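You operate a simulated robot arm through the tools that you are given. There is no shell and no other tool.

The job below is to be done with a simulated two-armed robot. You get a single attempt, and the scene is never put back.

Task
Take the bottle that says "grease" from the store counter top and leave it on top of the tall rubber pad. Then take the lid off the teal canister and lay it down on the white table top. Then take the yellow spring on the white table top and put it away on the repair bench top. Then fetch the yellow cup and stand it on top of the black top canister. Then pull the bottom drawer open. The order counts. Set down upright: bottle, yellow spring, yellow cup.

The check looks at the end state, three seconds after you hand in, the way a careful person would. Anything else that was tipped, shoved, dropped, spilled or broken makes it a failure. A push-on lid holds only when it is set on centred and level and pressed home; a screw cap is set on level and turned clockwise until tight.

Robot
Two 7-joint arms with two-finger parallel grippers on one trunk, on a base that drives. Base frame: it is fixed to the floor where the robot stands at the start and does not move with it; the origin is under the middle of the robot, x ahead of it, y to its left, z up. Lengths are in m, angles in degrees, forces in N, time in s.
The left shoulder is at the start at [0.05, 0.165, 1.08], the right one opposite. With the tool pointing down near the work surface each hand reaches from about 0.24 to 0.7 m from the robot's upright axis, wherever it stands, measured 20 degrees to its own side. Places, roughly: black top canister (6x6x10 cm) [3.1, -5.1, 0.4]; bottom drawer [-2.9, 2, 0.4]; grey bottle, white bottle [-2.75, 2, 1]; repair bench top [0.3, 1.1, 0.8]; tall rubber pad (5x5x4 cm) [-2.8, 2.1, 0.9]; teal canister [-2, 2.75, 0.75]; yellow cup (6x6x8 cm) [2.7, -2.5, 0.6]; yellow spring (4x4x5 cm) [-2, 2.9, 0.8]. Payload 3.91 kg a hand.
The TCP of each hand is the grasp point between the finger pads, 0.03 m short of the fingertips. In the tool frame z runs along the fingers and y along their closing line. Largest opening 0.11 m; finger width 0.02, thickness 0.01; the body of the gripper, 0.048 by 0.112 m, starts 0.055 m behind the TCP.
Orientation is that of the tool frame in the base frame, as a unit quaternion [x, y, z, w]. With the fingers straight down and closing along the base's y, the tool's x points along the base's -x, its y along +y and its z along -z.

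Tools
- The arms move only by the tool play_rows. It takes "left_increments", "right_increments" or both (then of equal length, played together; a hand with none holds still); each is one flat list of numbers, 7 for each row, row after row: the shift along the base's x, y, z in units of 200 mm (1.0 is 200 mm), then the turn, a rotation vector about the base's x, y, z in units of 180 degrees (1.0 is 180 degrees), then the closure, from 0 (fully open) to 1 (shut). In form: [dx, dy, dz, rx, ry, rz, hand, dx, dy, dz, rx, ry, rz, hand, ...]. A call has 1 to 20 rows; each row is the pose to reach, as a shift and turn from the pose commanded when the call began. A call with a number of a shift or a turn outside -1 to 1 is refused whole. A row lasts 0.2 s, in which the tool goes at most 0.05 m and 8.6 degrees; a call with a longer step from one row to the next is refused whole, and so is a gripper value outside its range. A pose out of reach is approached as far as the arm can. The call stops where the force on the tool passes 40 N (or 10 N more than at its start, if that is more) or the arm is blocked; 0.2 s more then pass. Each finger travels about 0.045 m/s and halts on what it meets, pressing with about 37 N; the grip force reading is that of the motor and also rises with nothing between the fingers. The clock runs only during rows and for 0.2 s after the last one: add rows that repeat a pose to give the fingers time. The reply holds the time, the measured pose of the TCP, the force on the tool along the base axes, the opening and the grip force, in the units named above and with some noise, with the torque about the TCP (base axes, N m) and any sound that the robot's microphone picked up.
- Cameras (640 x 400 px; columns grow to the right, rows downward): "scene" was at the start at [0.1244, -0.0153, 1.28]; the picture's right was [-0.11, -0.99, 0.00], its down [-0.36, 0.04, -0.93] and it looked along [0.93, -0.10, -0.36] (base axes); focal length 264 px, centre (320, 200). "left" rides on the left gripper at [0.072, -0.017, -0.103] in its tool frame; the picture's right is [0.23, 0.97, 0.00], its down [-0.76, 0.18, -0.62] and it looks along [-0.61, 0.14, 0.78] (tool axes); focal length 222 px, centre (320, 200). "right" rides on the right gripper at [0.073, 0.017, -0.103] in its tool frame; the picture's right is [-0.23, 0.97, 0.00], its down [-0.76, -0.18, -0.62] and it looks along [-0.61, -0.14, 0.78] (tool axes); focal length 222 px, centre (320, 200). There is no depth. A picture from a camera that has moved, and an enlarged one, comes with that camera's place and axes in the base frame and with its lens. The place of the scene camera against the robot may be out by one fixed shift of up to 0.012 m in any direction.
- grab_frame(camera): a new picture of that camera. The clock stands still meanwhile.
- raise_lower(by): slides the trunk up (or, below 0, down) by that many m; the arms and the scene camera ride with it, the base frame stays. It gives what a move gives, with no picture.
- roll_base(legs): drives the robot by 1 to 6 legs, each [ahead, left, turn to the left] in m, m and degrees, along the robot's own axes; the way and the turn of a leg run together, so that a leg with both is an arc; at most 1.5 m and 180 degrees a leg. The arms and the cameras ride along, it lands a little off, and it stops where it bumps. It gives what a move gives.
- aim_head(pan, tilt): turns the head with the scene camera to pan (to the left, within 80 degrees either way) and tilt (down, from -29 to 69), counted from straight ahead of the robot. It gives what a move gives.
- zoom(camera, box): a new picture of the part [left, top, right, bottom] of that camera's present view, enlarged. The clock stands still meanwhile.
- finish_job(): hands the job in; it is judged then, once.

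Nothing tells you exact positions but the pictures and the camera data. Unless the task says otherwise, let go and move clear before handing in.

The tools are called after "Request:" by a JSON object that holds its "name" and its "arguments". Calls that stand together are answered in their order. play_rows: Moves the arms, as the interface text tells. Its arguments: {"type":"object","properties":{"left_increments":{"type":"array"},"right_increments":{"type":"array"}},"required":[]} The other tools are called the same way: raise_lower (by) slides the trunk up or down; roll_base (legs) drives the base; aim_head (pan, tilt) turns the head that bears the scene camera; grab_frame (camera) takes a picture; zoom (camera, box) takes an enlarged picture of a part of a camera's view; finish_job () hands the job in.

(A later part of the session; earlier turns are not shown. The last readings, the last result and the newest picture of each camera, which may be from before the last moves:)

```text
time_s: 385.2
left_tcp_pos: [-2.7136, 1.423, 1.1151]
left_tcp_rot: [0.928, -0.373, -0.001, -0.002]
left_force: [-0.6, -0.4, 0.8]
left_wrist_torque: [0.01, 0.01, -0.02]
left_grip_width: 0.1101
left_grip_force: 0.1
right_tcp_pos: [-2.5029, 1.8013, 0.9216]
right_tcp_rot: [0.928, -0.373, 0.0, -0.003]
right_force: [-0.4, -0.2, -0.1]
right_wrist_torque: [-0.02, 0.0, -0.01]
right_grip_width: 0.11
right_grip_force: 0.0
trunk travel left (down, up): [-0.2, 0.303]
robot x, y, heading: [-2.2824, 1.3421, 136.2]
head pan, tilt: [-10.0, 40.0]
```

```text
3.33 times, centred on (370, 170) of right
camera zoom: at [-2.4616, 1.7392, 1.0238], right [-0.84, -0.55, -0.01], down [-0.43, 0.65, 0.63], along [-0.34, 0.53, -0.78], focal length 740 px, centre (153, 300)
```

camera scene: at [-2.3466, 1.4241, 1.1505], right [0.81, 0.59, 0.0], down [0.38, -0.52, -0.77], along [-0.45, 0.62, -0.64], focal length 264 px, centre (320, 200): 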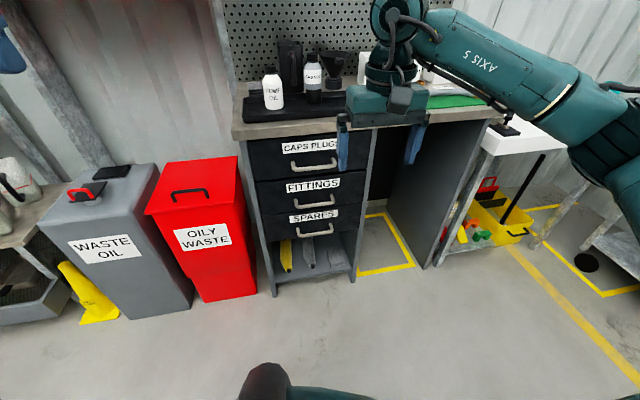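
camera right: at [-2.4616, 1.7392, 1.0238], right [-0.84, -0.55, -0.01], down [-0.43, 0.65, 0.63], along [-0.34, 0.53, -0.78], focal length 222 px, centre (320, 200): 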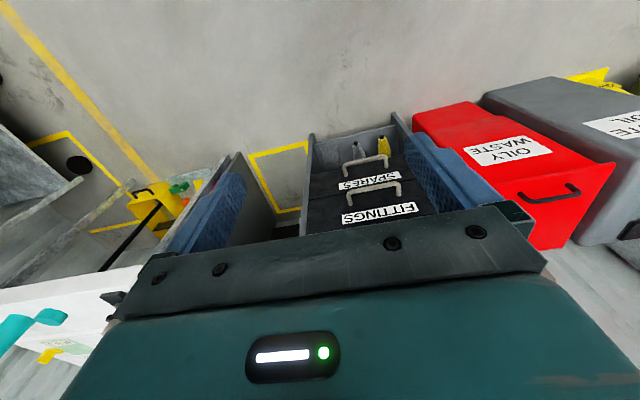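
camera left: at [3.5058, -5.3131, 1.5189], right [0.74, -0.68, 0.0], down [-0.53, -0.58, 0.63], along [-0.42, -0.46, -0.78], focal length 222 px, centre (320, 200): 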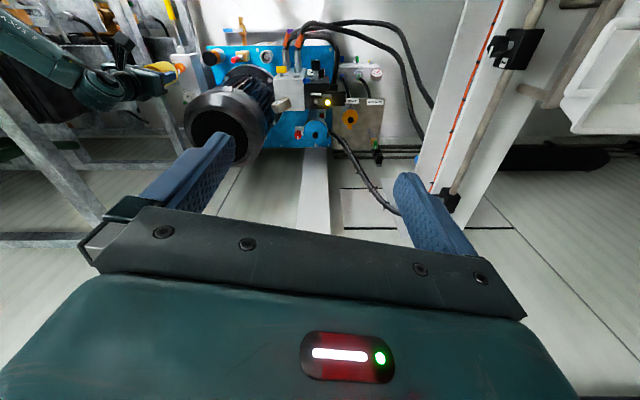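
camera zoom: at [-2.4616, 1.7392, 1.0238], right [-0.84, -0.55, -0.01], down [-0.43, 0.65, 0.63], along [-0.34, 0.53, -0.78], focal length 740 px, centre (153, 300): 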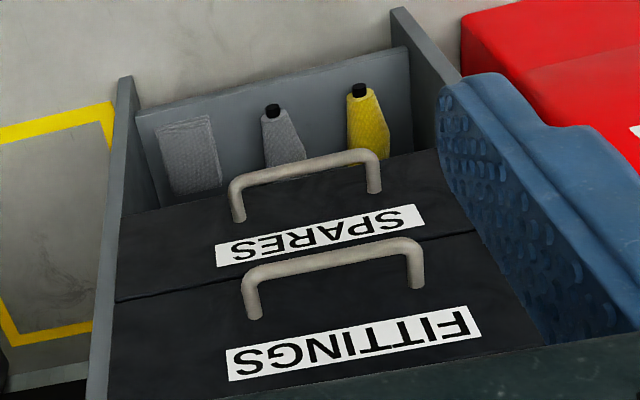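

The bar is at ≈(-2.728, 1.918, 0.478), standing ~4–5 cm off the drawer. I'll turn the right hand horizontal (fingers forward, closing vertically) while moving it slightly ahead and down.

Request:
{"name": "play_rows", "arguments": {"right_increments": [-0.027, 0.026, -0.0625, -0.0007, 0.034, -0.0241, 0, -0.054, 0.052, -0.125, -0.0014, 0.068, -0.0481, 0, -0.081, 0.078, -0.1875, -0.0021, 0.102, -0.0722, 0, -0.108, 0.104, -0.25, -0.0029, 0.136, -0.0962, 0, -0.135, 0.13, -0.3125, -0.0036, 0.1701, -0.1203, 0, -0.162, 0.156, -0.375, -0.0043, 0.2041, -0.1443, 0, -0.189, 0.182, -0.4375, -0.005, 0.2381, -0.1684, 0, -0.216, 0.208, -0.5, -0.0057, 0.2721, -0.1925, 0]}}

Request:
{"name": "grab_frame", "arguments": {"camera": "scene"}}

```text
time_s: 387.0
left_tcp_pos: [-2.7135, 1.4233, 1.1154]
left_tcp_rot: [0.928, -0.373, -0.002, -0.002]
left_force: [-0.2, 1.0, -0.7]
left_wrist_torque: [0.0, 0.0, 0.01]
left_grip_width: 0.1098
left_grip_force: 0.1
right_tcp_pos: [-2.5462, 1.8435, 0.8205]
right_tcp_rot: [0.695, -0.592, -0.376, 0.158]
right_force: [-0.2, -0.3, -0.4]
right_wrist_torque: [-0.01, 0.0, -0.01]
right_grip_width: 0.1097
right_grip_force: 0.1
trunk travel left (down, up): [-0.2, 0.303]
robot x, y, heading: [-2.2762, 1.3417, 136.1]
head pan, tilt: [-10.0, 40.0]
```

```text
taken
camera scene: at [-2.3465, 1.4242, 1.1505], right [0.81, 0.59, 0.0], down [0.38, -0.52, -0.77], along [-0.45, 0.62, -0.64], focal length 264 px, centre (320, 200)
```

scene: 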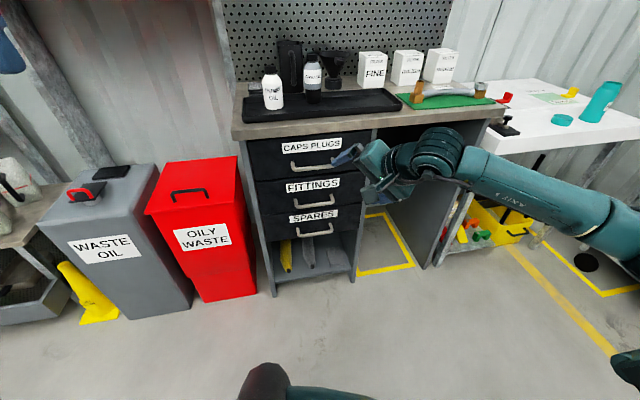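

Halfway rotated, all clear. Completing the rotation.

Request:
{"name": "play_rows", "arguments": {"right_increments": [-0.015, 0.014, -0.0625, -0.0007, 0.034, -0.0241, 0, -0.03, 0.028, -0.125, -0.0014, 0.068, -0.0481, 0, -0.045, 0.042, -0.1875, -0.0021, 0.102, -0.0722, 0, -0.06, 0.056, -0.25, -0.0029, 0.136, -0.0962, 0, -0.075, 0.07, -0.3125, -0.0036, 0.1701, -0.1203, 0, -0.09, 0.084, -0.375, -0.0043, 0.2041, -0.1443, 0, -0.105, 0.098, -0.4375, -0.005, 0.2381, -0.1684, 0, -0.12, 0.112, -0.5, -0.0057, 0.2721, -0.1925, 0, -0.12, 0.112, -0.5, -0.0057, 0.2721, -0.1925, 0]}}

Request:
{"name": "grab_frame", "arguments": {"camera": "scene"}}

Request:
{"name": "grab_frame", "arguments": {"camera": "right"}}

```text
time_s: 389.0
left_tcp_pos: [-2.7133, 1.4223, 1.1163]
left_tcp_rot: [0.928, -0.373, -0.001, -0.002]
left_force: [-0.2, -0.5, -0.1]
left_wrist_torque: [0.02, 0.03, 0.01]
left_grip_width: 0.1098
left_grip_force: 0.1
right_tcp_pos: [-2.554, 1.8528, 0.7836]
right_tcp_rot: [-0.555, 0.636, 0.494, -0.208]
right_force: [-0.2, 1.0, 0.0]
right_wrist_torque: [0.0, 0.02, -0.03]
right_grip_width: 0.11
right_grip_force: 0.0
right hand out of reach, approached as far as the arm can: row 4, 5, 6, 7, 8, 9
trunk travel left (down, up): [-0.2, 0.303]
robot x, y, heading: [-2.28, 1.337, 136.2]
head pan, tilt: [-10.0, 40.0]
```

```text
taken
camera scene: at [-2.3465, 1.4242, 1.1505], right [0.81, 0.59, 0.0], down [0.38, -0.52, -0.77], along [-0.45, 0.62, -0.64], focal length 264 px, centre (320, 200)
```

scene: 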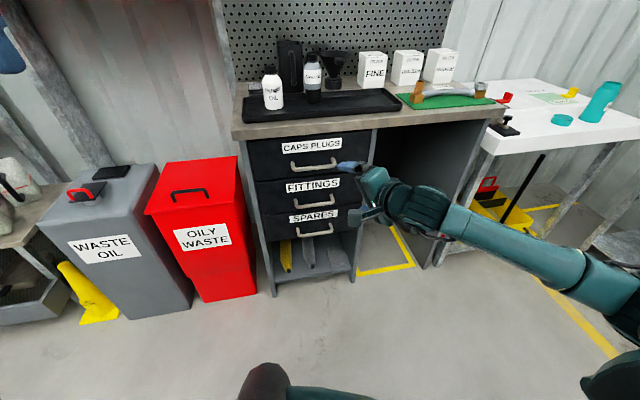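

```text
taken
camera right: at [-2.4998, 1.743, 0.8215], right [-0.42, 0.11, 0.9], down [0.82, 0.47, 0.33], along [-0.39, 0.88, -0.28], focal length 222 px, centre (320, 200)
```

right: 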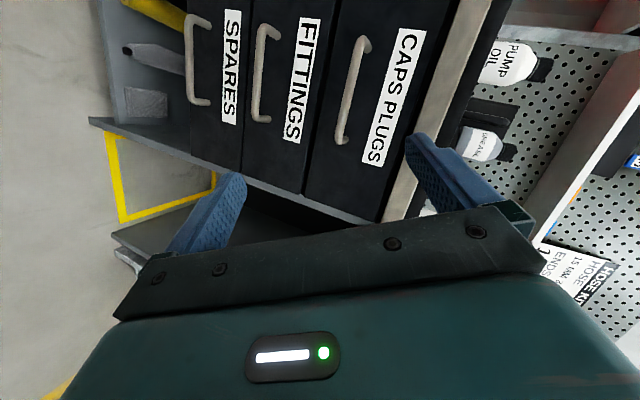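

The fully horizontal orientation hits a wrist limit. A 45° forward-down tilt with closing direction in the vertical fore-aft plane should grip the bar just as well; rotating to that and lining up laterally.

Request:
{"name": "play_rows", "arguments": {"right_increments": [-0.015, -0.087, -0.134, -0.0264, -0.0084, -0.0311, 0, -0.03, -0.174, -0.268, -0.0528, -0.0168, -0.0622, 0, -0.045, -0.261, -0.402, -0.0793, -0.0253, -0.0934, 0, -0.06, -0.348, -0.536, -0.1057, -0.0337, -0.1245, 0, -0.075, -0.435, -0.67, -0.1321, -0.0421, -0.1556, 0, -0.075, -0.435, -0.67, -0.1321, -0.0421, -0.1556, 0]}}

Request:
{"name": "grab_frame", "arguments": {"camera": "scene"}}

Request:
{"name": "grab_frame", "arguments": {"camera": "right"}}

```text
time_s: 390.6
left_tcp_pos: [-2.714, 1.423, 1.1158]
left_tcp_rot: [0.928, -0.373, -0.003, -0.002]
left_force: [0.0, 0.5, -0.3]
left_wrist_torque: [-0.01, -0.04, 0.0]
left_grip_width: 0.11
left_grip_force: 0.0
right_tcp_pos: [-2.6123, 1.797, 0.7385]
right_tcp_rot: [-0.27, 0.853, 0.375, -0.241]
right_force: [-0.2, -0.7, -0.2]
right_wrist_torque: [0.02, -0.02, -0.01]
right_grip_width: 0.1101
right_grip_force: 0.0
right hand out of reach, approached as far as the arm can: row 1, 2, 3, 4, 5
trunk travel left (down, up): [-0.2, 0.303]
robot x, y, heading: [-2.2806, 1.3433, 136.3]
head pan, tilt: [-10.0, 40.0]
stopped in row 6 (right hand): the arm was blocked; the commanded pose is now the measured one
```

```text
taken
camera scene: at [-2.3464, 1.4244, 1.1505], right [0.81, 0.59, 0.0], down [0.38, -0.52, -0.77], along [-0.45, 0.62, -0.64], focal length 264 px, centre (320, 200)
```

scene: 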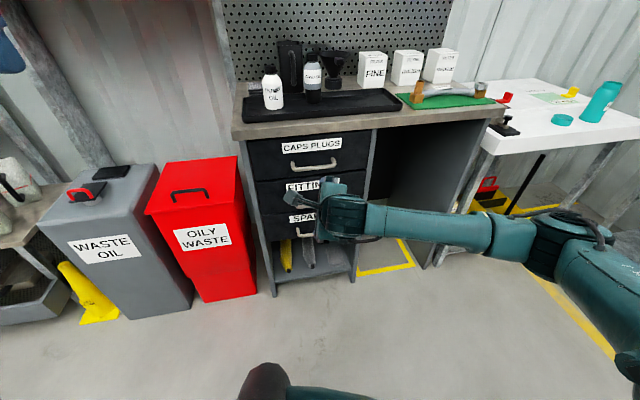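

```text
taken
camera right: at [-2.6068, 1.7077, 0.8283], right [-0.11, 0.7, 0.7], down [0.99, 0.07, 0.08], along [0.01, 0.71, -0.71], focal length 222 px, centre (320, 200)
```

right: 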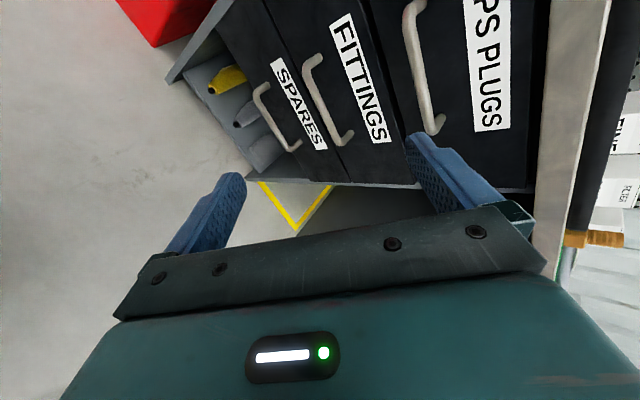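

Close to the desired orientation (tilt ~53°, roll 13° too far). Moving to a pre-grasp in front of the bar while undoing the extra roll, with the fingers partly closed.

Request:
{"name": "play_rows", "arguments": {"right_increments": [-0.043, 0.061, -0.19, 0.0087, -0.0072, 0.0085, 0.2, -0.086, 0.122, -0.38, 0.0173, -0.0144, 0.017, 0.4, -0.13, 0.182, -0.57, 0.026, -0.0216, 0.0254, 0.5, -0.173, 0.243, -0.76, 0.0346, -0.0288, 0.0339, 0.6, -0.216, 0.304, -0.9475, 0.0433, -0.036, 0.0424, 0.636, -0.216, 0.304, -0.9475, 0.0433, -0.036, 0.0424, 0.636]}}

Request:
{"name": "grab_frame", "arguments": {"camera": "scene"}}

Request:
{"name": "grab_frame", "arguments": {"camera": "right"}}

```text
time_s: 392.0
left_tcp_pos: [-2.7145, 1.423, 1.1161]
left_tcp_rot: [0.928, -0.373, -0.001, -0.001]
left_force: [0.6, 0.0, -0.3]
left_wrist_torque: [0.01, 0.02, -0.02]
left_grip_width: 0.1102
left_grip_force: 0.1
right_tcp_pos: [-2.6413, 1.8405, 0.6051]
right_tcp_rot: [-0.335, 0.831, 0.391, -0.209]
right_force: [-0.1, -0.7, 0.1]
right_wrist_torque: [0.0, -0.02, -0.03]
right_grip_width: 0.04
right_grip_force: 0.1
right hand out of reach, approached as far as the arm can: row 4, 5, 6
trunk travel left (down, up): [-0.2, 0.303]
robot x, y, heading: [-2.2783, 1.3391, 135.9]
head pan, tilt: [-10.0, 40.0]
```

```text
taken
camera scene: at [-2.3466, 1.4242, 1.1505], right [0.81, 0.59, 0.0], down [0.38, -0.52, -0.77], along [-0.45, 0.62, -0.64], focal length 264 px, centre (320, 200)
```

scene: 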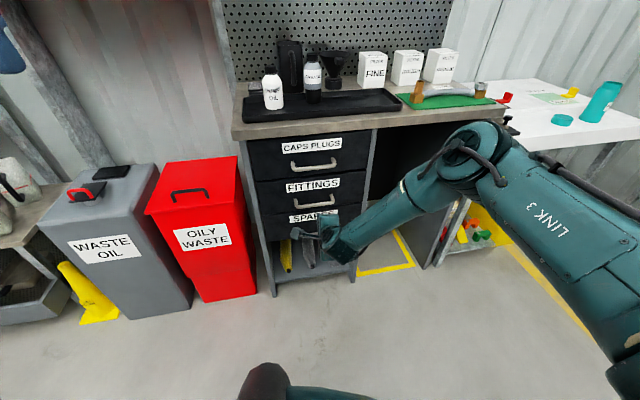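

```text
taken
camera right: at [-2.635, 1.7422, 0.6865], right [-0.23, 0.62, 0.75], down [0.97, 0.15, 0.17], along [0.0, 0.77, -0.64], focal length 222 px, centre (320, 200)
```

right: 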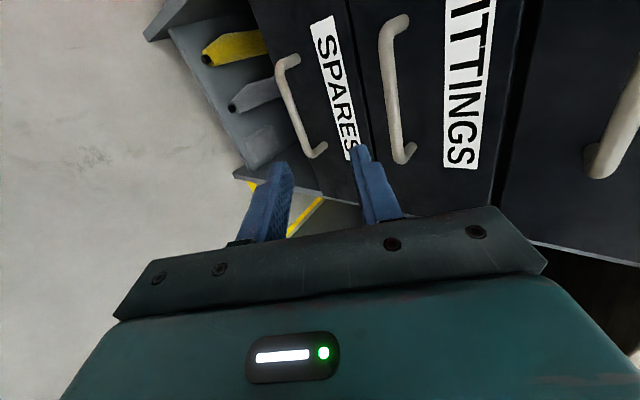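

The pinch plane is now aligned with the bar (within 4°). Using the trunk to go lower (arm limit), then lining up the pre-grasp.

Request:
{"name": "raise_lower", "arguments": {"by": -0.06}}

Request:
{"name": "play_rows", "arguments": {"right_increments": [-0.035, 0.036, 0, 0, 0, 0, 0.636, -0.069, 0.072, 0, 0, 0, 0, 0.636, -0.069, 0.072, 0, 0, 0, 0, 0.636]}}

Request:
{"name": "grab_frame", "arguments": {"camera": "right"}}

Request:
{"name": "grab_frame", "arguments": {"camera": "scene"}}

```text
time_s: 393.0
left_tcp_pos: [-2.7133, 1.4233, 1.0549]
left_tcp_rot: [0.928, -0.373, -0.003, -0.001]
left_force: [-0.1, -0.1, -0.5]
left_wrist_torque: [0.05, 0.01, -0.01]
left_grip_width: 0.1099
left_grip_force: 0.1
right_tcp_pos: [-2.6417, 1.8397, 0.544]
right_tcp_rot: [-0.336, 0.831, 0.392, -0.209]
right_force: [0.6, -0.3, -0.6]
right_wrist_torque: [-0.01, 0.02, -0.01]
right_grip_width: 0.0398
right_grip_force: 0.1
trunk travel left (down, up): [-0.14, 0.363]
robot x, y, heading: [-2.278, 1.3393, 136.2]
head pan, tilt: [-10.0, 40.0]
```

```text
time_s: 393.8
left_tcp_pos: [-2.713, 1.4235, 1.0558]
left_tcp_rot: [0.928, -0.373, -0.003, -0.002]
left_force: [1.0, 0.5, -0.8]
left_wrist_torque: [-0.02, 0.0, 0.04]
left_grip_width: 0.1098
left_grip_force: 0.1
right_tcp_pos: [-2.6551, 1.8531, 0.5434]
right_tcp_rot: [-0.336, 0.831, 0.392, -0.208]
right_force: [-0.5, -0.7, 0.5]
right_wrist_torque: [-0.01, 0.04, -0.01]
right_grip_width: 0.0398
right_grip_force: 0.1
trunk travel left (down, up): [-0.14, 0.363]
robot x, y, heading: [-2.2759, 1.3417, 136.1]
head pan, tilt: [-10.0, 40.0]
```

```text
taken
camera right: at [-2.6486, 1.7562, 0.6258], right [-0.23, 0.62, 0.75], down [0.97, 0.15, 0.17], along [0.0, 0.77, -0.64], focal length 222 px, centre (320, 200)
```

right: 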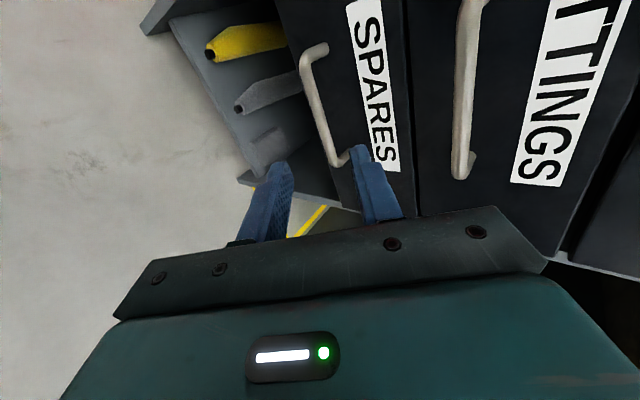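

```text
taken
camera scene: at [-2.3466, 1.4242, 1.0905], right [0.81, 0.59, 0.0], down [0.38, -0.52, -0.77], along [-0.45, 0.62, -0.64], focal length 264 px, centre (320, 200)
```

scene: 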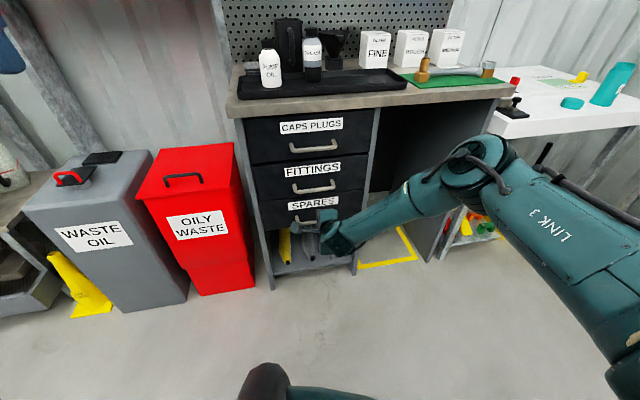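

The pinch path projects right onto the bar. Advancing halfway along the tool axis.

Request:
{"name": "play_rows", "arguments": {"right_increments": [-0.06, 0.053, -0.058, 0, 0, 0, 0.636, -0.12, 0.106, -0.116, 0, 0, 0, 0.636, -0.18, 0.159, -0.174, 0, 0, 0, 0.636]}}

Request:
{"name": "grab_frame", "arguments": {"camera": "right"}}

Request:
{"name": "zoom", "arguments": {"camera": "scene", "box": [250, 150, 400, 270]}}

```text
time_s: 394.6
left_tcp_pos: [-2.714, 1.4232, 1.0558]
left_tcp_rot: [0.928, -0.373, -0.002, -0.001]
left_force: [-0.2, 0.7, 0.2]
left_wrist_torque: [-0.03, -0.06, 0.02]
left_grip_width: 0.1101
left_grip_force: 0.1
right_tcp_pos: [-2.6907, 1.8852, 0.5084]
right_tcp_rot: [-0.336, 0.831, 0.392, -0.208]
right_force: [0.3, -0.6, -0.1]
right_wrist_torque: [0.0, 0.0, -0.01]
right_grip_width: 0.04
right_grip_force: 0.1
trunk travel left (down, up): [-0.14, 0.363]
robot x, y, heading: [-2.2789, 1.341, 136.4]
head pan, tilt: [-10.0, 40.0]
```

```text
taken
camera right: at [-2.6841, 1.7877, 0.5911], right [-0.23, 0.62, 0.75], down [0.97, 0.15, 0.17], along [0.0, 0.77, -0.64], focal length 222 px, centre (320, 200)
```

right: 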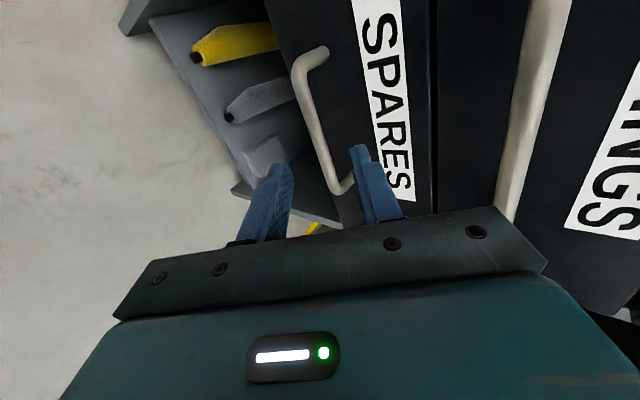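

```text
3.33 times, centred on (325, 210) of scene
camera zoom: at [-2.3466, 1.4242, 1.0905], right [0.81, 0.59, 0.0], down [0.38, -0.52, -0.77], along [-0.45, 0.62, -0.64], focal length 879 px, centre (303, 167)
```

zoom: 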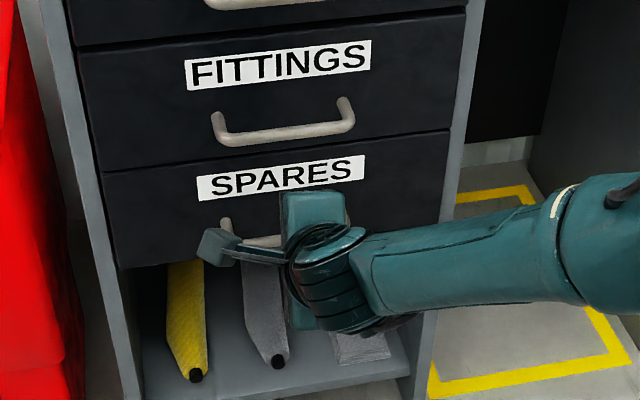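

The pinch point is near the bar's right post; shifting 2.5 cm left, then advancing the rest of the way.

Request:
{"name": "play_rows", "arguments": {"right_increments": [-0.043, -0.045, 0, 0, 0, 0, 0.636, -0.0865, -0.09, 0, 0, 0, 0, 0.636, -0.127, -0.056, -0.038, 0, 0, 0, 0.636, -0.168, -0.02, -0.078, 0, 0, 0, 0.636, -0.168, -0.02, -0.078, 0, 0, 0, 0.636]}}

Request:
{"name": "grab_frame", "arguments": {"camera": "right"}}

Request:
{"name": "zoom", "arguments": {"camera": "scene", "box": [250, 150, 400, 270]}}

```text
time_s: 395.8
left_tcp_pos: [-2.7143, 1.4247, 1.0548]
left_tcp_rot: [0.928, -0.373, -0.002, -0.001]
left_force: [-0.7, 0.7, -0.5]
left_wrist_torque: [0.02, 0.02, 0.03]
left_grip_width: 0.1103
left_grip_force: 0.1
right_tcp_pos: [-2.7269, 1.8811, 0.4943]
right_tcp_rot: [-0.337, 0.831, 0.391, -0.208]
right_force: [-0.3, 0.5, -0.5]
right_wrist_torque: [0.01, 0.02, -0.01]
right_grip_width: 0.04
right_grip_force: 0.0
trunk travel left (down, up): [-0.14, 0.363]
robot x, y, heading: [-2.2761, 1.3387, 136.0]
head pan, tilt: [-10.0, 40.0]
```

```text
taken
camera right: at [-2.7189, 1.7836, 0.5764], right [-0.23, 0.62, 0.75], down [0.97, 0.15, 0.17], along [0.0, 0.77, -0.64], focal length 222 px, centre (320, 200)
```

right: 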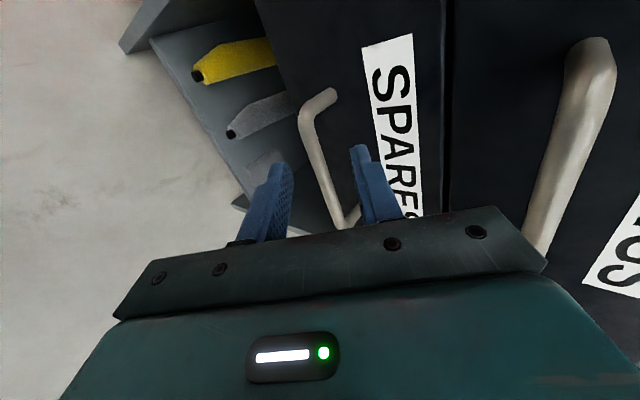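

```text
3.33 times, centred on (325, 210) of scene
camera zoom: at [-2.3466, 1.4241, 1.0905], right [0.81, 0.59, 0.0], down [0.38, -0.52, -0.77], along [-0.45, 0.62, -0.64], focal length 879 px, centre (303, 167)
```

zoom: 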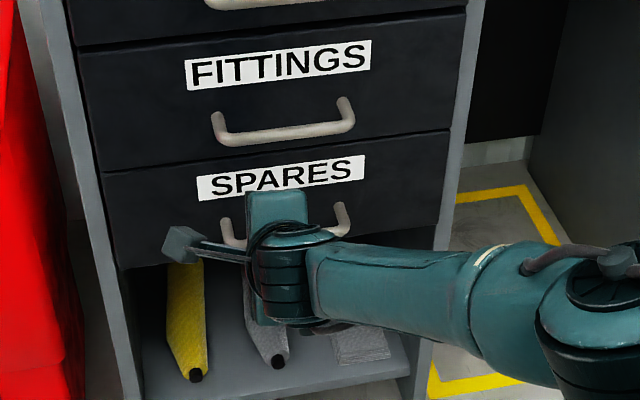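

Fingers straddle the bar laterally centred. Advancing 1.5 cm more and closing.

Request:
{"name": "play_rows", "arguments": {"right_increments": [-0.023, 0.019, -0.022, 0, 0, 0, 0.636, -0.046, 0.038, -0.045, 0, 0, 0, 0.636, -0.046, 0.038, -0.045, 0, 0, 0, 0.636]}}

Request:
{"name": "grab_frame", "arguments": {"camera": "right"}}

```text
time_s: 396.6
left_tcp_pos: [-2.714, 1.4234, 1.0558]
left_tcp_rot: [0.928, -0.373, -0.002, -0.002]
left_force: [0.2, 0.3, 0.2]
left_wrist_torque: [-0.02, -0.01, 0.0]
left_grip_width: 0.1102
left_grip_force: 0.0
right_tcp_pos: [-2.7288, 1.8889, 0.488]
right_tcp_rot: [-0.336, 0.831, 0.391, -0.209]
right_force: [-0.4, -0.2, 0.4]
right_wrist_torque: [0.0, 0.01, -0.03]
right_grip_width: 0.0401
right_grip_force: 0.1
right hand out of reach, approached as far as the arm can: row 2, 3
trunk travel left (down, up): [-0.14, 0.363]
robot x, y, heading: [-2.2771, 1.3374, 136.3]
head pan, tilt: [-10.0, 40.0]
```

```text
taken
camera right: at [-2.7231, 1.792, 0.5708], right [-0.23, 0.62, 0.75], down [0.97, 0.15, 0.17], along [0.0, 0.77, -0.64], focal length 222 px, centre (320, 200)
```

right: 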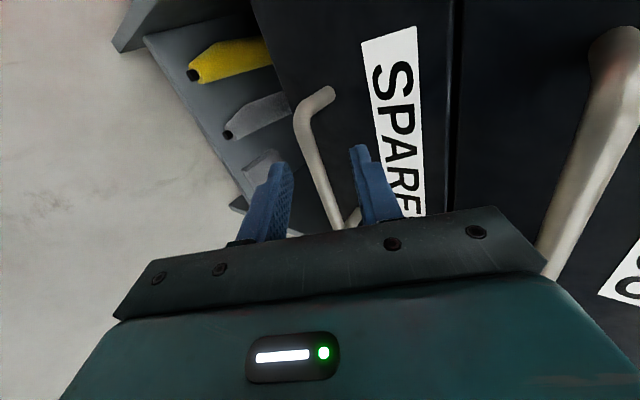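

Arm limit again; a 1 cm nudge of the base forward will do the rest.

Request:
{"name": "roll_base", "arguments": {"legs": [[0.012, 0, 0]]}}

Request:
{"name": "grab_frame", "arguments": {"camera": "right"}}

```text
time_s: 397.4
left_tcp_pos: [-2.7226, 1.4298, 1.0559]
left_tcp_rot: [0.928, -0.372, -0.002, -0.002]
left_force: [-0.6, -0.1, 0.1]
left_wrist_torque: [0.0, -0.01, -0.02]
left_grip_width: 0.1098
left_grip_force: 0.0
right_tcp_pos: [-2.7384, 1.8967, 0.4888]
right_tcp_rot: [-0.336, 0.831, 0.391, -0.209]
right_force: [-0.1, 0.4, 0.5]
right_wrist_torque: [0.01, -0.03, 0.01]
right_grip_width: 0.0401
right_grip_force: 0.0
trunk travel left (down, up): [-0.14, 0.363]
robot x, y, heading: [-2.2833, 1.3512, 136.1]
head pan, tilt: [-10.0, 40.0]
```

```text
taken
camera right: at [-2.7317, 1.8003, 0.5707], right [-0.23, 0.62, 0.75], down [0.97, 0.15, 0.17], along [0.0, 0.77, -0.64], focal length 222 px, centre (320, 200)
```

right: 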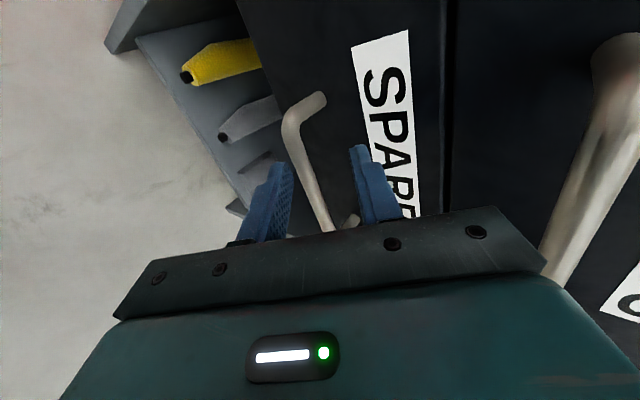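

The bar sits nearer the lower finger; lowering the trunk 7 mm to centre, then closing.

Request:
{"name": "raise_lower", "arguments": {"by": -0.007}}

Request:
{"name": "play_rows", "arguments": {"right_increments": [0, 0, 0, 0, 0, 0, 0.8, 0, 0, 0, 0, 0, 0, 1, 0, 0, 0, 0, 0, 0, 1, 0, 0, 0, 0, 0, 0, 1]}}

Request:
{"name": "grab_frame", "arguments": {"camera": "right"}}

```text
time_s: 397.9
left_tcp_pos: [-2.7223, 1.432, 1.0483]
left_tcp_rot: [0.928, -0.373, -0.003, -0.002]
left_force: [0.0, 0.1, 0.3]
left_wrist_torque: [0.0, 0.01, 0.02]
left_grip_width: 0.1098
left_grip_force: 0.0
right_tcp_pos: [-2.7382, 1.8988, 0.4815]
right_tcp_rot: [-0.336, 0.831, 0.392, -0.21]
right_force: [-0.1, -0.4, -0.2]
right_wrist_torque: [-0.03, 0.02, 0.03]
right_grip_width: 0.0399
right_grip_force: 0.1
trunk travel left (down, up): [-0.133, 0.37]
robot x, y, heading: [-2.2888, 1.3512, 136.2]
head pan, tilt: [-10.0, 40.0]
```

```text
time_s: 398.9
left_tcp_pos: [-2.723, 1.4316, 1.0485]
left_tcp_rot: [0.928, -0.373, -0.002, -0.002]
left_force: [0.0, -0.7, 0.0]
left_wrist_torque: [0.01, 0.03, -0.02]
left_grip_width: 0.11
left_grip_force: 0.0
right_tcp_pos: [-2.7349, 1.894, 0.4756]
right_tcp_rot: [-0.337, 0.833, 0.387, -0.206]
right_force: [29.5, -22.6, -9.5]
right_wrist_torque: [-0.19, -1.09, 0.41]
right_grip_width: 0.0112
right_grip_force: 44.6
trunk travel left (down, up): [-0.133, 0.37]
robot x, y, heading: [-2.2879, 1.345, 136.1]
head pan, tilt: [-10.0, 40.0]
```

```text
taken
camera right: at [-2.7293, 1.7974, 0.5583], right [-0.23, 0.62, 0.74], down [0.97, 0.15, 0.18], along [0.0, 0.77, -0.64], focal length 222 px, centre (320, 200)
```

right: 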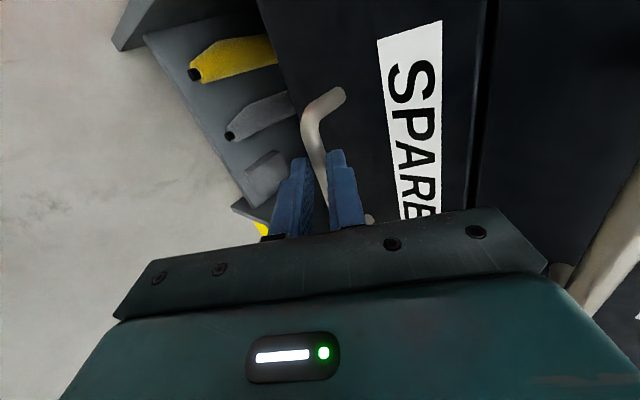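

The bar is gripped (11 mm). Pulling back a few centimetres with the arm to test.

Request:
{"name": "play_rows", "arguments": {"right_increments": [0.036, -0.035, 0, 0, 0, 0, 1, 0.09, -0.087, 0, 0, 0, 0, 1, 0.144, -0.138, 0, 0, 0, 0, 1, 0.2, -0.192, 0, 0, 0, 0, 1]}}

Request:
{"name": "grab_frame", "arguments": {"camera": "scene"}}

```text
time_s: 399.9
left_tcp_pos: [-2.7231, 1.432, 1.049]
left_tcp_rot: [0.928, -0.373, -0.003, -0.002]
left_force: [0.8, -0.1, -0.9]
left_wrist_torque: [-0.01, -0.01, -0.02]
left_grip_width: 0.1101
left_grip_force: 0.0
right_tcp_pos: [-2.6982, 1.859, 0.4819]
right_tcp_rot: [-0.336, 0.831, 0.391, -0.209]
right_force: [-0.3, -0.2, 0.1]
right_wrist_torque: [-0.01, 0.0, 0.01]
right_grip_width: 0.0002
right_grip_force: 37.2
trunk travel left (down, up): [-0.133, 0.37]
robot x, y, heading: [-2.2876, 1.3538, 136.1]
head pan, tilt: [-10.0, 40.0]
```

```text
taken
camera scene: at [-2.3552, 1.4324, 1.0835], right [0.81, 0.59, 0.0], down [0.38, -0.52, -0.77], along [-0.45, 0.62, -0.64], focal length 264 px, centre (320, 200)
```

scene: 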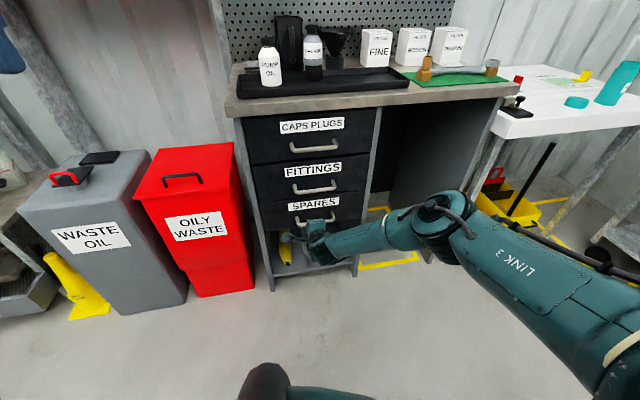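

The pinch at the fingertips slipped off. I'll use a steeper tilt (~35°) so one finger sits properly behind the bar, with deeper engagement. Retreating, re-orienting, opening to 3 cm.

Request:
{"name": "play_rows", "arguments": {"right_increments": [0.02, -0.02, 0.08, 0, 0, 0, 0.8, 0.03, -0.03, 0.16, -0.0231, -0.0241, 0, 0.727, 0.03, -0.03, 0.24, -0.0461, -0.0481, 0, 0.727, 0.03, -0.03, 0.3, -0.0692, -0.0722, 0, 0.727, 0.03, -0.03, 0.3, -0.0692, -0.0722, 0, 0.727]}}

Request:
{"name": "grab_frame", "arguments": {"camera": "right"}}

Request:
{"name": "zoom", "arguments": {"camera": "scene", "box": [230, 130, 430, 290]}}

```text
time_s: 401.1
left_tcp_pos: [-2.7227, 1.4301, 1.0491]
left_tcp_rot: [0.928, -0.374, -0.002, -0.002]
left_force: [0.2, -0.5, 0.4]
left_wrist_torque: [-0.02, 0.03, -0.02]
left_grip_width: 0.1099
left_grip_force: 0.0
right_tcp_pos: [-2.6932, 1.8513, 0.5423]
right_tcp_rot: [-0.354, 0.887, 0.258, -0.148]
right_force: [0.3, -0.1, 0.1]
right_wrist_torque: [0.02, 0.03, 0.0]
right_grip_width: 0.0301
right_grip_force: 0.1
trunk travel left (down, up): [-0.133, 0.37]
robot x, y, heading: [-2.2851, 1.3481, 136.2]
head pan, tilt: [-10.0, 40.0]
```

```text
taken
camera right: at [-2.7068, 1.7751, 0.6424], right [-0.38, 0.76, 0.53], down [0.91, 0.21, 0.35], along [0.16, 0.61, -0.77], focal length 222 px, centre (320, 200)
```

right: 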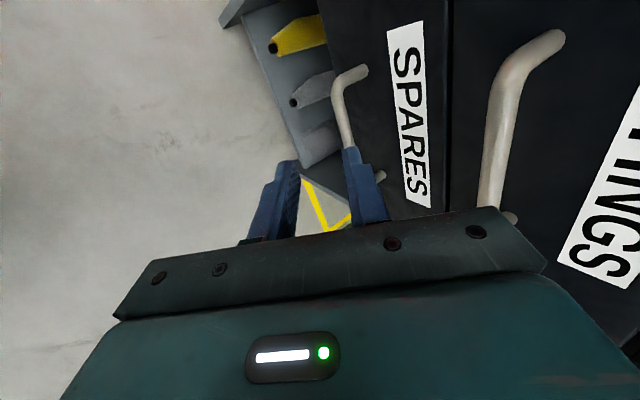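

```text
2.50 times, centred on (330, 210) of scene
camera zoom: at [-2.3552, 1.4324, 1.0835], right [0.81, 0.59, 0.0], down [0.38, -0.52, -0.77], along [-0.45, 0.62, -0.64], focal length 659 px, centre (295, 175)
```

zoom: 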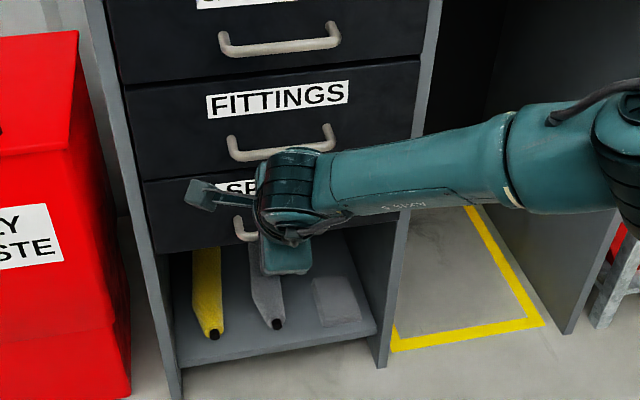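

Orientation reached. Zooming the wrist view to refine the bar's location relative to the fingers.

Request:
{"name": "zoom", "arguments": {"camera": "right", "box": [240, 40, 440, 240]}}

```text
2.00 times, centred on (340, 140) of right
camera zoom: at [-2.7068, 1.7751, 0.6424], right [-0.38, 0.76, 0.53], down [0.91, 0.21, 0.35], along [0.16, 0.61, -0.77], focal length 444 px, centre (280, 320)
```

zoom: 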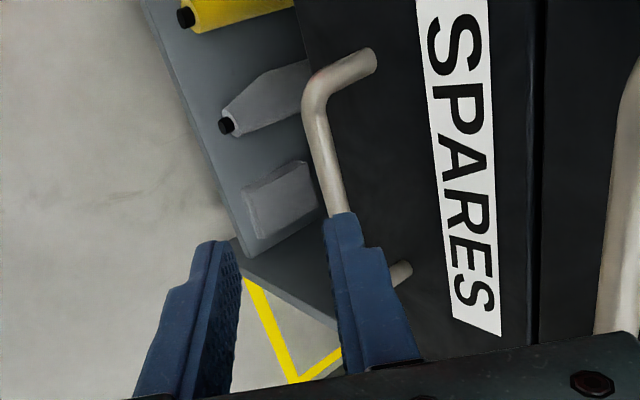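

Bar is at z≈0.477. Moving over it, then down behind it along the tool axis; stopping short for a look.

Request:
{"name": "play_rows", "arguments": {"right_increments": [-0.05, 0.1315, 0, 0, 0, 0, 0.727, -0.103, 0.173, -0.098, 0, 0, 0, 0.727, -0.13, 0.194, -0.147, 0, 0, 0, 0.727, -0.13, 0.194, -0.147, 0, 0, 0, 0.727]}}

Request:
{"name": "zoom", "arguments": {"camera": "right", "box": [240, 40, 440, 240]}}

```text
time_s: 402.1
left_tcp_pos: [-2.7227, 1.4321, 1.0483]
left_tcp_rot: [0.928, -0.374, -0.003, -0.001]
left_force: [-1.3, -1.5, -0.3]
left_wrist_torque: [0.02, 0.0, 0.0]
left_grip_width: 0.11
left_grip_force: 0.1
right_tcp_pos: [-2.7185, 1.8914, 0.5127]
right_tcp_rot: [-0.353, 0.887, 0.258, -0.149]
right_force: [-0.2, -0.5, -0.5]
right_wrist_torque: [-0.01, 0.01, -0.02]
right_grip_width: 0.0301
right_grip_force: 0.1
trunk travel left (down, up): [-0.133, 0.37]
robot x, y, heading: [-2.2873, 1.3472, 136.4]
head pan, tilt: [-10.0, 40.0]
```

```text
2.00 times, centred on (340, 140) of right
camera zoom: at [-2.7322, 1.8142, 0.6124], right [-0.38, 0.76, 0.53], down [0.91, 0.21, 0.35], along [0.16, 0.62, -0.77], focal length 444 px, centre (280, 320)
```

zoom: 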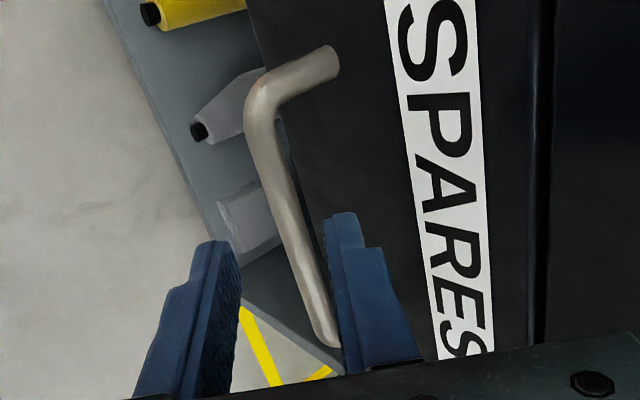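

Excellent: the bar is between the fingers with the front finger behind it. Small shift left/up, then advancing so the bar sits well inside the pads.

Request:
{"name": "play_rows", "arguments": {"right_increments": [-0.058, -0.025, 0.017, 0, 0, 0, 0.727, -0.097, 0.006, -0.055, 0, 0, 0, 0.727, -0.136, 0.037, -0.127, 0, 0, 0, 0.727, -0.136, 0.037, -0.127, 0, 0, 0, 0.727]}}

Request:
{"name": "zoom", "arguments": {"camera": "right", "box": [240, 40, 440, 240]}}

```text
time_s: 403.1
left_tcp_pos: [-2.7226, 1.4311, 1.0481]
left_tcp_rot: [0.928, -0.373, -0.002, -0.002]
left_force: [0.5, 0.1, 0.0]
left_wrist_torque: [-0.01, -0.04, 0.03]
left_grip_width: 0.11
left_grip_force: 0.1
right_tcp_pos: [-2.7339, 1.8891, 0.5096]
right_tcp_rot: [-0.354, 0.887, 0.258, -0.149]
right_force: [0.4, 0.2, 0.6]
right_wrist_torque: [0.02, 0.01, 0.0]
right_grip_width: 0.0303
right_grip_force: 0.1
right hand out of reach, approached as far as the arm can: row 2, 3, 4
trunk travel left (down, up): [-0.133, 0.37]
robot x, y, heading: [-2.2875, 1.3512, 136.2]
head pan, tilt: [-10.0, 40.0]
```

```text
2.00 times, centred on (340, 140) of right
camera zoom: at [-2.7473, 1.813, 0.6088], right [-0.38, 0.76, 0.53], down [0.91, 0.21, 0.35], along [0.16, 0.62, -0.77], focal length 444 px, centre (280, 320)
```

zoom: 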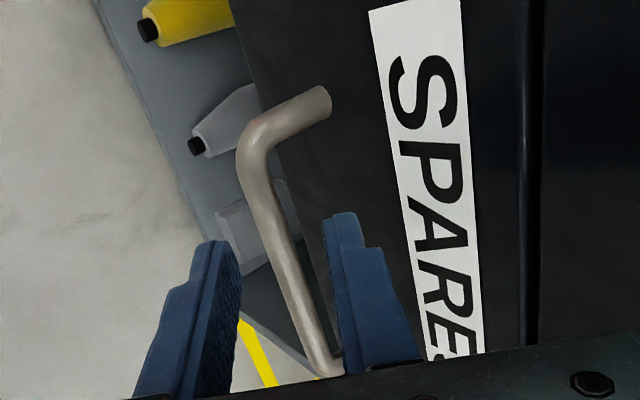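

Arm limit again; finishing the insertion with small trunk and base nudges alternating.

Request:
{"name": "raise_lower", "arguments": {"by": -0.009}}

Request:
{"name": "roll_base", "arguments": {"legs": [[0.008, 0, 0]]}}

Request:
{"name": "raise_lower", "arguments": {"by": -0.008}}

Request:
{"name": "zoom", "arguments": {"camera": "right", "box": [240, 40, 440, 240]}}

```text
time_s: 403.7
left_tcp_pos: [-2.7233, 1.4307, 1.0408]
left_tcp_rot: [0.928, -0.373, -0.003, -0.001]
left_force: [0.2, -0.3, 0.7]
left_wrist_torque: [0.02, 0.01, -0.02]
left_grip_width: 0.11
left_grip_force: 0.0
right_tcp_pos: [-2.733, 1.8905, 0.4995]
right_tcp_rot: [-0.353, 0.887, 0.258, -0.149]
right_force: [-0.2, -0.7, 0.2]
right_wrist_torque: [-0.02, 0.0, 0.0]
right_grip_width: 0.0301
right_grip_force: 0.1
trunk travel left (down, up): [-0.124, 0.379]
robot x, y, heading: [-2.2855, 1.3444, 136.2]
head pan, tilt: [-10.0, 40.0]
```

```text
time_s: 404.5
left_tcp_pos: [-2.7274, 1.4365, 1.0396]
left_tcp_rot: [0.928, -0.373, -0.002, -0.002]
left_force: [0.0, -0.6, -0.2]
left_wrist_torque: [0.02, -0.01, 0.02]
left_grip_width: 0.11
left_grip_force: 0.1
right_tcp_pos: [-2.7401, 1.8951, 0.4984]
right_tcp_rot: [-0.353, 0.887, 0.258, -0.149]
right_force: [-0.9, 0.0, 0.3]
right_wrist_torque: [0.03, 0.0, 0.01]
right_grip_width: 0.0303
right_grip_force: 0.0
trunk travel left (down, up): [-0.124, 0.379]
robot x, y, heading: [-2.2955, 1.3554, 136.3]
head pan, tilt: [-10.0, 40.0]
```

```text
time_s: 405.0
left_tcp_pos: [-2.7279, 1.436, 1.032]
left_tcp_rot: [0.928, -0.373, -0.002, -0.003]
left_force: [1.1, 0.0, 0.9]
left_wrist_torque: [0.02, 0.02, 0.01]
left_grip_width: 0.1098
left_grip_force: 0.0
right_tcp_pos: [-2.7393, 1.895, 0.4916]
right_tcp_rot: [-0.353, 0.887, 0.258, -0.149]
right_force: [-0.3, 0.0, 0.4]
right_wrist_torque: [0.02, 0.01, 0.01]
right_grip_width: 0.0302
right_grip_force: 0.1
trunk travel left (down, up): [-0.116, 0.387]
robot x, y, heading: [-2.2919, 1.355, 136.0]
head pan, tilt: [-10.0, 40.0]
```

```text
2.00 times, centred on (340, 140) of right
camera zoom: at [-2.7529, 1.8185, 0.5918], right [-0.38, 0.76, 0.53], down [0.91, 0.21, 0.35], along [0.16, 0.62, -0.77], focal length 444 px, centre (280, 320)
```

zoom: 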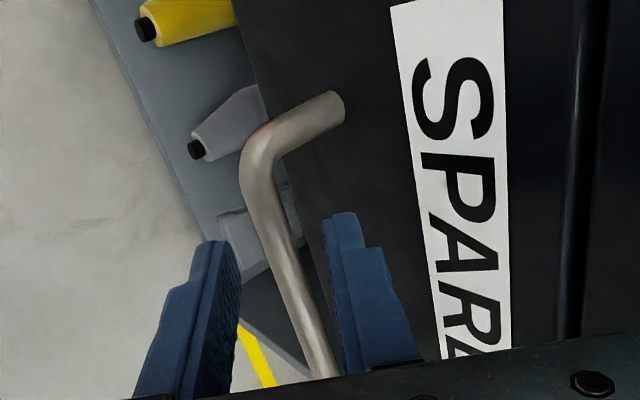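

The bar is centred between the pads and inside the tips. Closing.

Request:
{"name": "play_rows", "arguments": {"right_increments": [0, 0, 0, 0, 0, 0, 0.85, 0, 0, 0, 0, 0, 0, 1, 0, 0, 0, 0, 0, 0, 1, 0, 0, 0, 0, 0, 0, 1]}}

Request:
{"name": "zoom", "arguments": {"camera": "right", "box": [240, 40, 440, 240]}}

```text
time_s: 406.0
left_tcp_pos: [-2.728, 1.4375, 1.0314]
left_tcp_rot: [0.928, -0.373, -0.002, -0.002]
left_force: [-0.3, 0.1, 0.5]
left_wrist_torque: [0.01, 0.02, -0.01]
left_grip_width: 0.1098
left_grip_force: 0.1
right_tcp_pos: [-2.7386, 1.8959, 0.4919]
right_tcp_rot: [-0.353, 0.887, 0.258, -0.148]
right_force: [0.2, -0.3, -0.5]
right_wrist_torque: [-0.02, -0.01, 0.01]
right_grip_width: 0.0
right_grip_force: 36.7
trunk travel left (down, up): [-0.116, 0.387]
robot x, y, heading: [-2.2948, 1.3547, 136.5]
head pan, tilt: [-10.0, 40.0]
```

```text
2.00 times, centred on (340, 140) of right
camera zoom: at [-2.7529, 1.8185, 0.5918], right [-0.38, 0.76, 0.53], down [0.91, 0.21, 0.35], along [0.16, 0.62, -0.77], focal length 444 px, centre (280, 320)
```

zoom: 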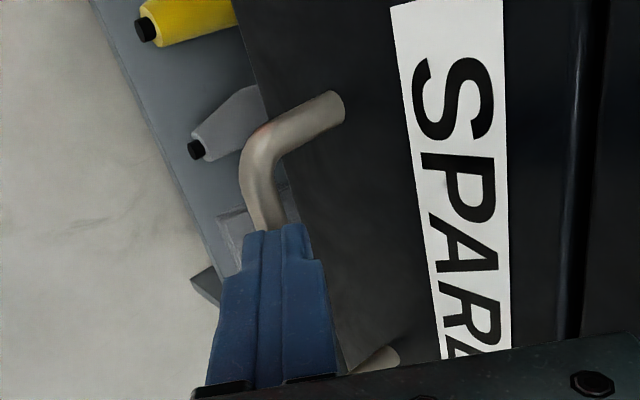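

The tips stopped short of the bar (it's ~7 mm deeper: z≈0.46). Opening again and inserting further with alternating nudges.

Request:
{"name": "play_rows", "arguments": {"right_increments": [0, 0, 0, 0, 0, 0, 0.8, 0, 0, 0, 0, 0, 0, 0.72, 0, 0, 0, 0, 0, 0, 0.72]}}

Request:
{"name": "raise_lower", "arguments": {"by": -0.011}}

Request:
{"name": "roll_base", "arguments": {"legs": [[0.007, 0, 0]]}}

Request:
{"name": "raise_lower", "arguments": {"by": -0.011}}

Request:
{"name": "zoom", "arguments": {"camera": "right", "box": [240, 40, 440, 240]}}

```text
time_s: 406.8
left_tcp_pos: [-2.7285, 1.4362, 1.0316]
left_tcp_rot: [0.928, -0.372, -0.002, -0.002]
left_force: [-0.1, -1.0, 0.4]
left_wrist_torque: [0.02, 0.01, 0.01]
left_grip_width: 0.1103
left_grip_force: 0.0
right_tcp_pos: [-2.7387, 1.8949, 0.4923]
right_tcp_rot: [-0.354, 0.887, 0.258, -0.149]
right_force: [-0.8, 0.3, 0.0]
right_wrist_torque: [0.01, 0.0, -0.01]
right_grip_width: 0.0306
right_grip_force: 0.0
trunk travel left (down, up): [-0.116, 0.387]
robot x, y, heading: [-2.2929, 1.353, 136.1]
head pan, tilt: [-10.0, 40.0]
```

```text
time_s: 407.4
left_tcp_pos: [-2.7279, 1.4357, 1.0209]
left_tcp_rot: [0.928, -0.374, -0.004, -0.002]
left_force: [0.0, -0.1, 0.3]
left_wrist_torque: [0.01, 0.01, 0.0]
left_grip_width: 0.1101
left_grip_force: 0.1
right_tcp_pos: [-2.7392, 1.895, 0.4805]
right_tcp_rot: [-0.353, 0.887, 0.258, -0.149]
right_force: [-1.0, 0.6, 1.1]
right_wrist_torque: [0.0, -0.02, -0.04]
right_grip_width: 0.0307
right_grip_force: 0.1
trunk travel left (down, up): [-0.105, 0.398]
robot x, y, heading: [-2.2948, 1.3573, 136.0]
head pan, tilt: [-10.0, 40.0]
```

```text
time_s: 408.2
left_tcp_pos: [-2.7334, 1.441, 1.0212]
left_tcp_rot: [0.928, -0.373, -0.003, -0.002]
left_force: [0.2, 0.4, -0.5]
left_wrist_torque: [0.0, 0.01, 0.01]
left_grip_width: 0.1101
left_grip_force: 0.0
right_tcp_pos: [-2.7424, 1.8999, 0.4815]
right_tcp_rot: [-0.353, 0.887, 0.258, -0.149]
right_force: [-0.4, 0.3, 0.2]
right_wrist_torque: [0.02, 0.0, -0.02]
right_grip_width: 0.0307
right_grip_force: 0.0
trunk travel left (down, up): [-0.105, 0.398]
robot x, y, heading: [-2.2959, 1.356, 135.9]
head pan, tilt: [-10.0, 40.0]
```

```text
time_s: 408.8
left_tcp_pos: [-2.7347, 1.4414, 1.0093]
left_tcp_rot: [0.928, -0.373, -0.003, -0.002]
left_force: [-0.7, 0.7, -0.1]
left_wrist_torque: [0.01, 0.01, 0.01]
left_grip_width: 0.1101
left_grip_force: 0.2
right_tcp_pos: [-2.7437, 1.9008, 0.4684]
right_tcp_rot: [-0.354, 0.887, 0.258, -0.149]
right_force: [0.8, -1.3, 0.1]
right_wrist_torque: [0.0, 0.0, 0.02]
right_grip_width: 0.0307
right_grip_force: 0.1
trunk travel left (down, up): [-0.094, 0.409]
robot x, y, heading: [-2.2987, 1.3597, 136.5]
head pan, tilt: [-10.0, 40.0]
```

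```text
2.00 times, centred on (340, 140) of right
camera zoom: at [-2.758, 1.8234, 0.5698], right [-0.38, 0.76, 0.53], down [0.91, 0.21, 0.35], along [0.16, 0.62, -0.77], focal length 444 px, centre (280, 320)
```

zoom: 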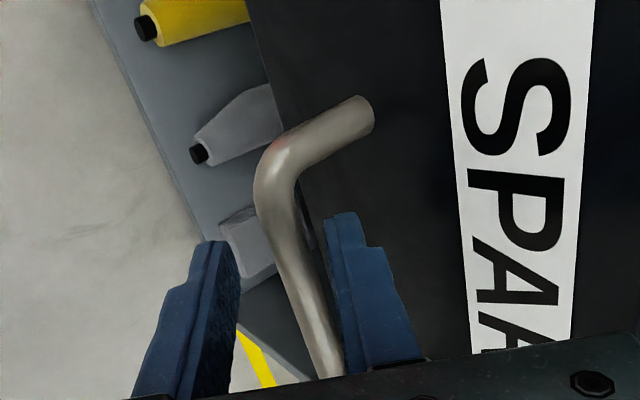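

The bar is now inside the pads, near the front finger. Closing.

Request:
{"name": "play_rows", "arguments": {"right_increments": [0, 0, 0, 0, 0, 0, 0.85, 0, 0, 0, 0, 0, 0, 1, 0, 0, 0, 0, 0, 0, 1, 0, 0, 0, 0, 0, 0, 1]}}

Request:
{"name": "zoom", "arguments": {"camera": "right", "box": [240, 40, 440, 240]}}

```text
time_s: 409.8
left_tcp_pos: [-2.7337, 1.4404, 1.0106]
left_tcp_rot: [0.928, -0.373, -0.002, -0.001]
left_force: [-0.3, 1.0, 0.2]
left_wrist_torque: [0.0, 0.02, 0.0]
left_grip_width: 0.11
left_grip_force: 0.0
right_tcp_pos: [-2.7442, 1.9007, 0.4718]
right_tcp_rot: [-0.355, 0.886, 0.26, -0.148]
right_force: [0.1, 3.2, 12.0]
right_wrist_torque: [0.38, -0.18, 0.9]
right_grip_width: 0.0133
right_grip_force: 45.3
trunk travel left (down, up): [-0.094, 0.409]
robot x, y, heading: [-2.2954, 1.3586, 136.4]
head pan, tilt: [-10.0, 40.0]
```

```text
2.00 times, centred on (340, 140) of right
camera zoom: at [-2.758, 1.8236, 0.5716], right [-0.38, 0.76, 0.53], down [0.91, 0.21, 0.35], along [0.16, 0.62, -0.77], focal length 444 px, centre (280, 320)
```

zoom: 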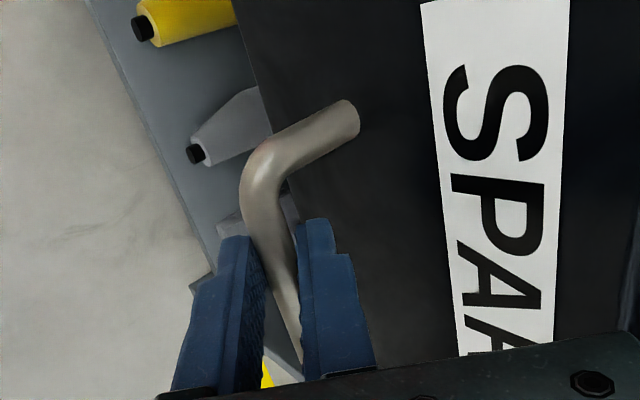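

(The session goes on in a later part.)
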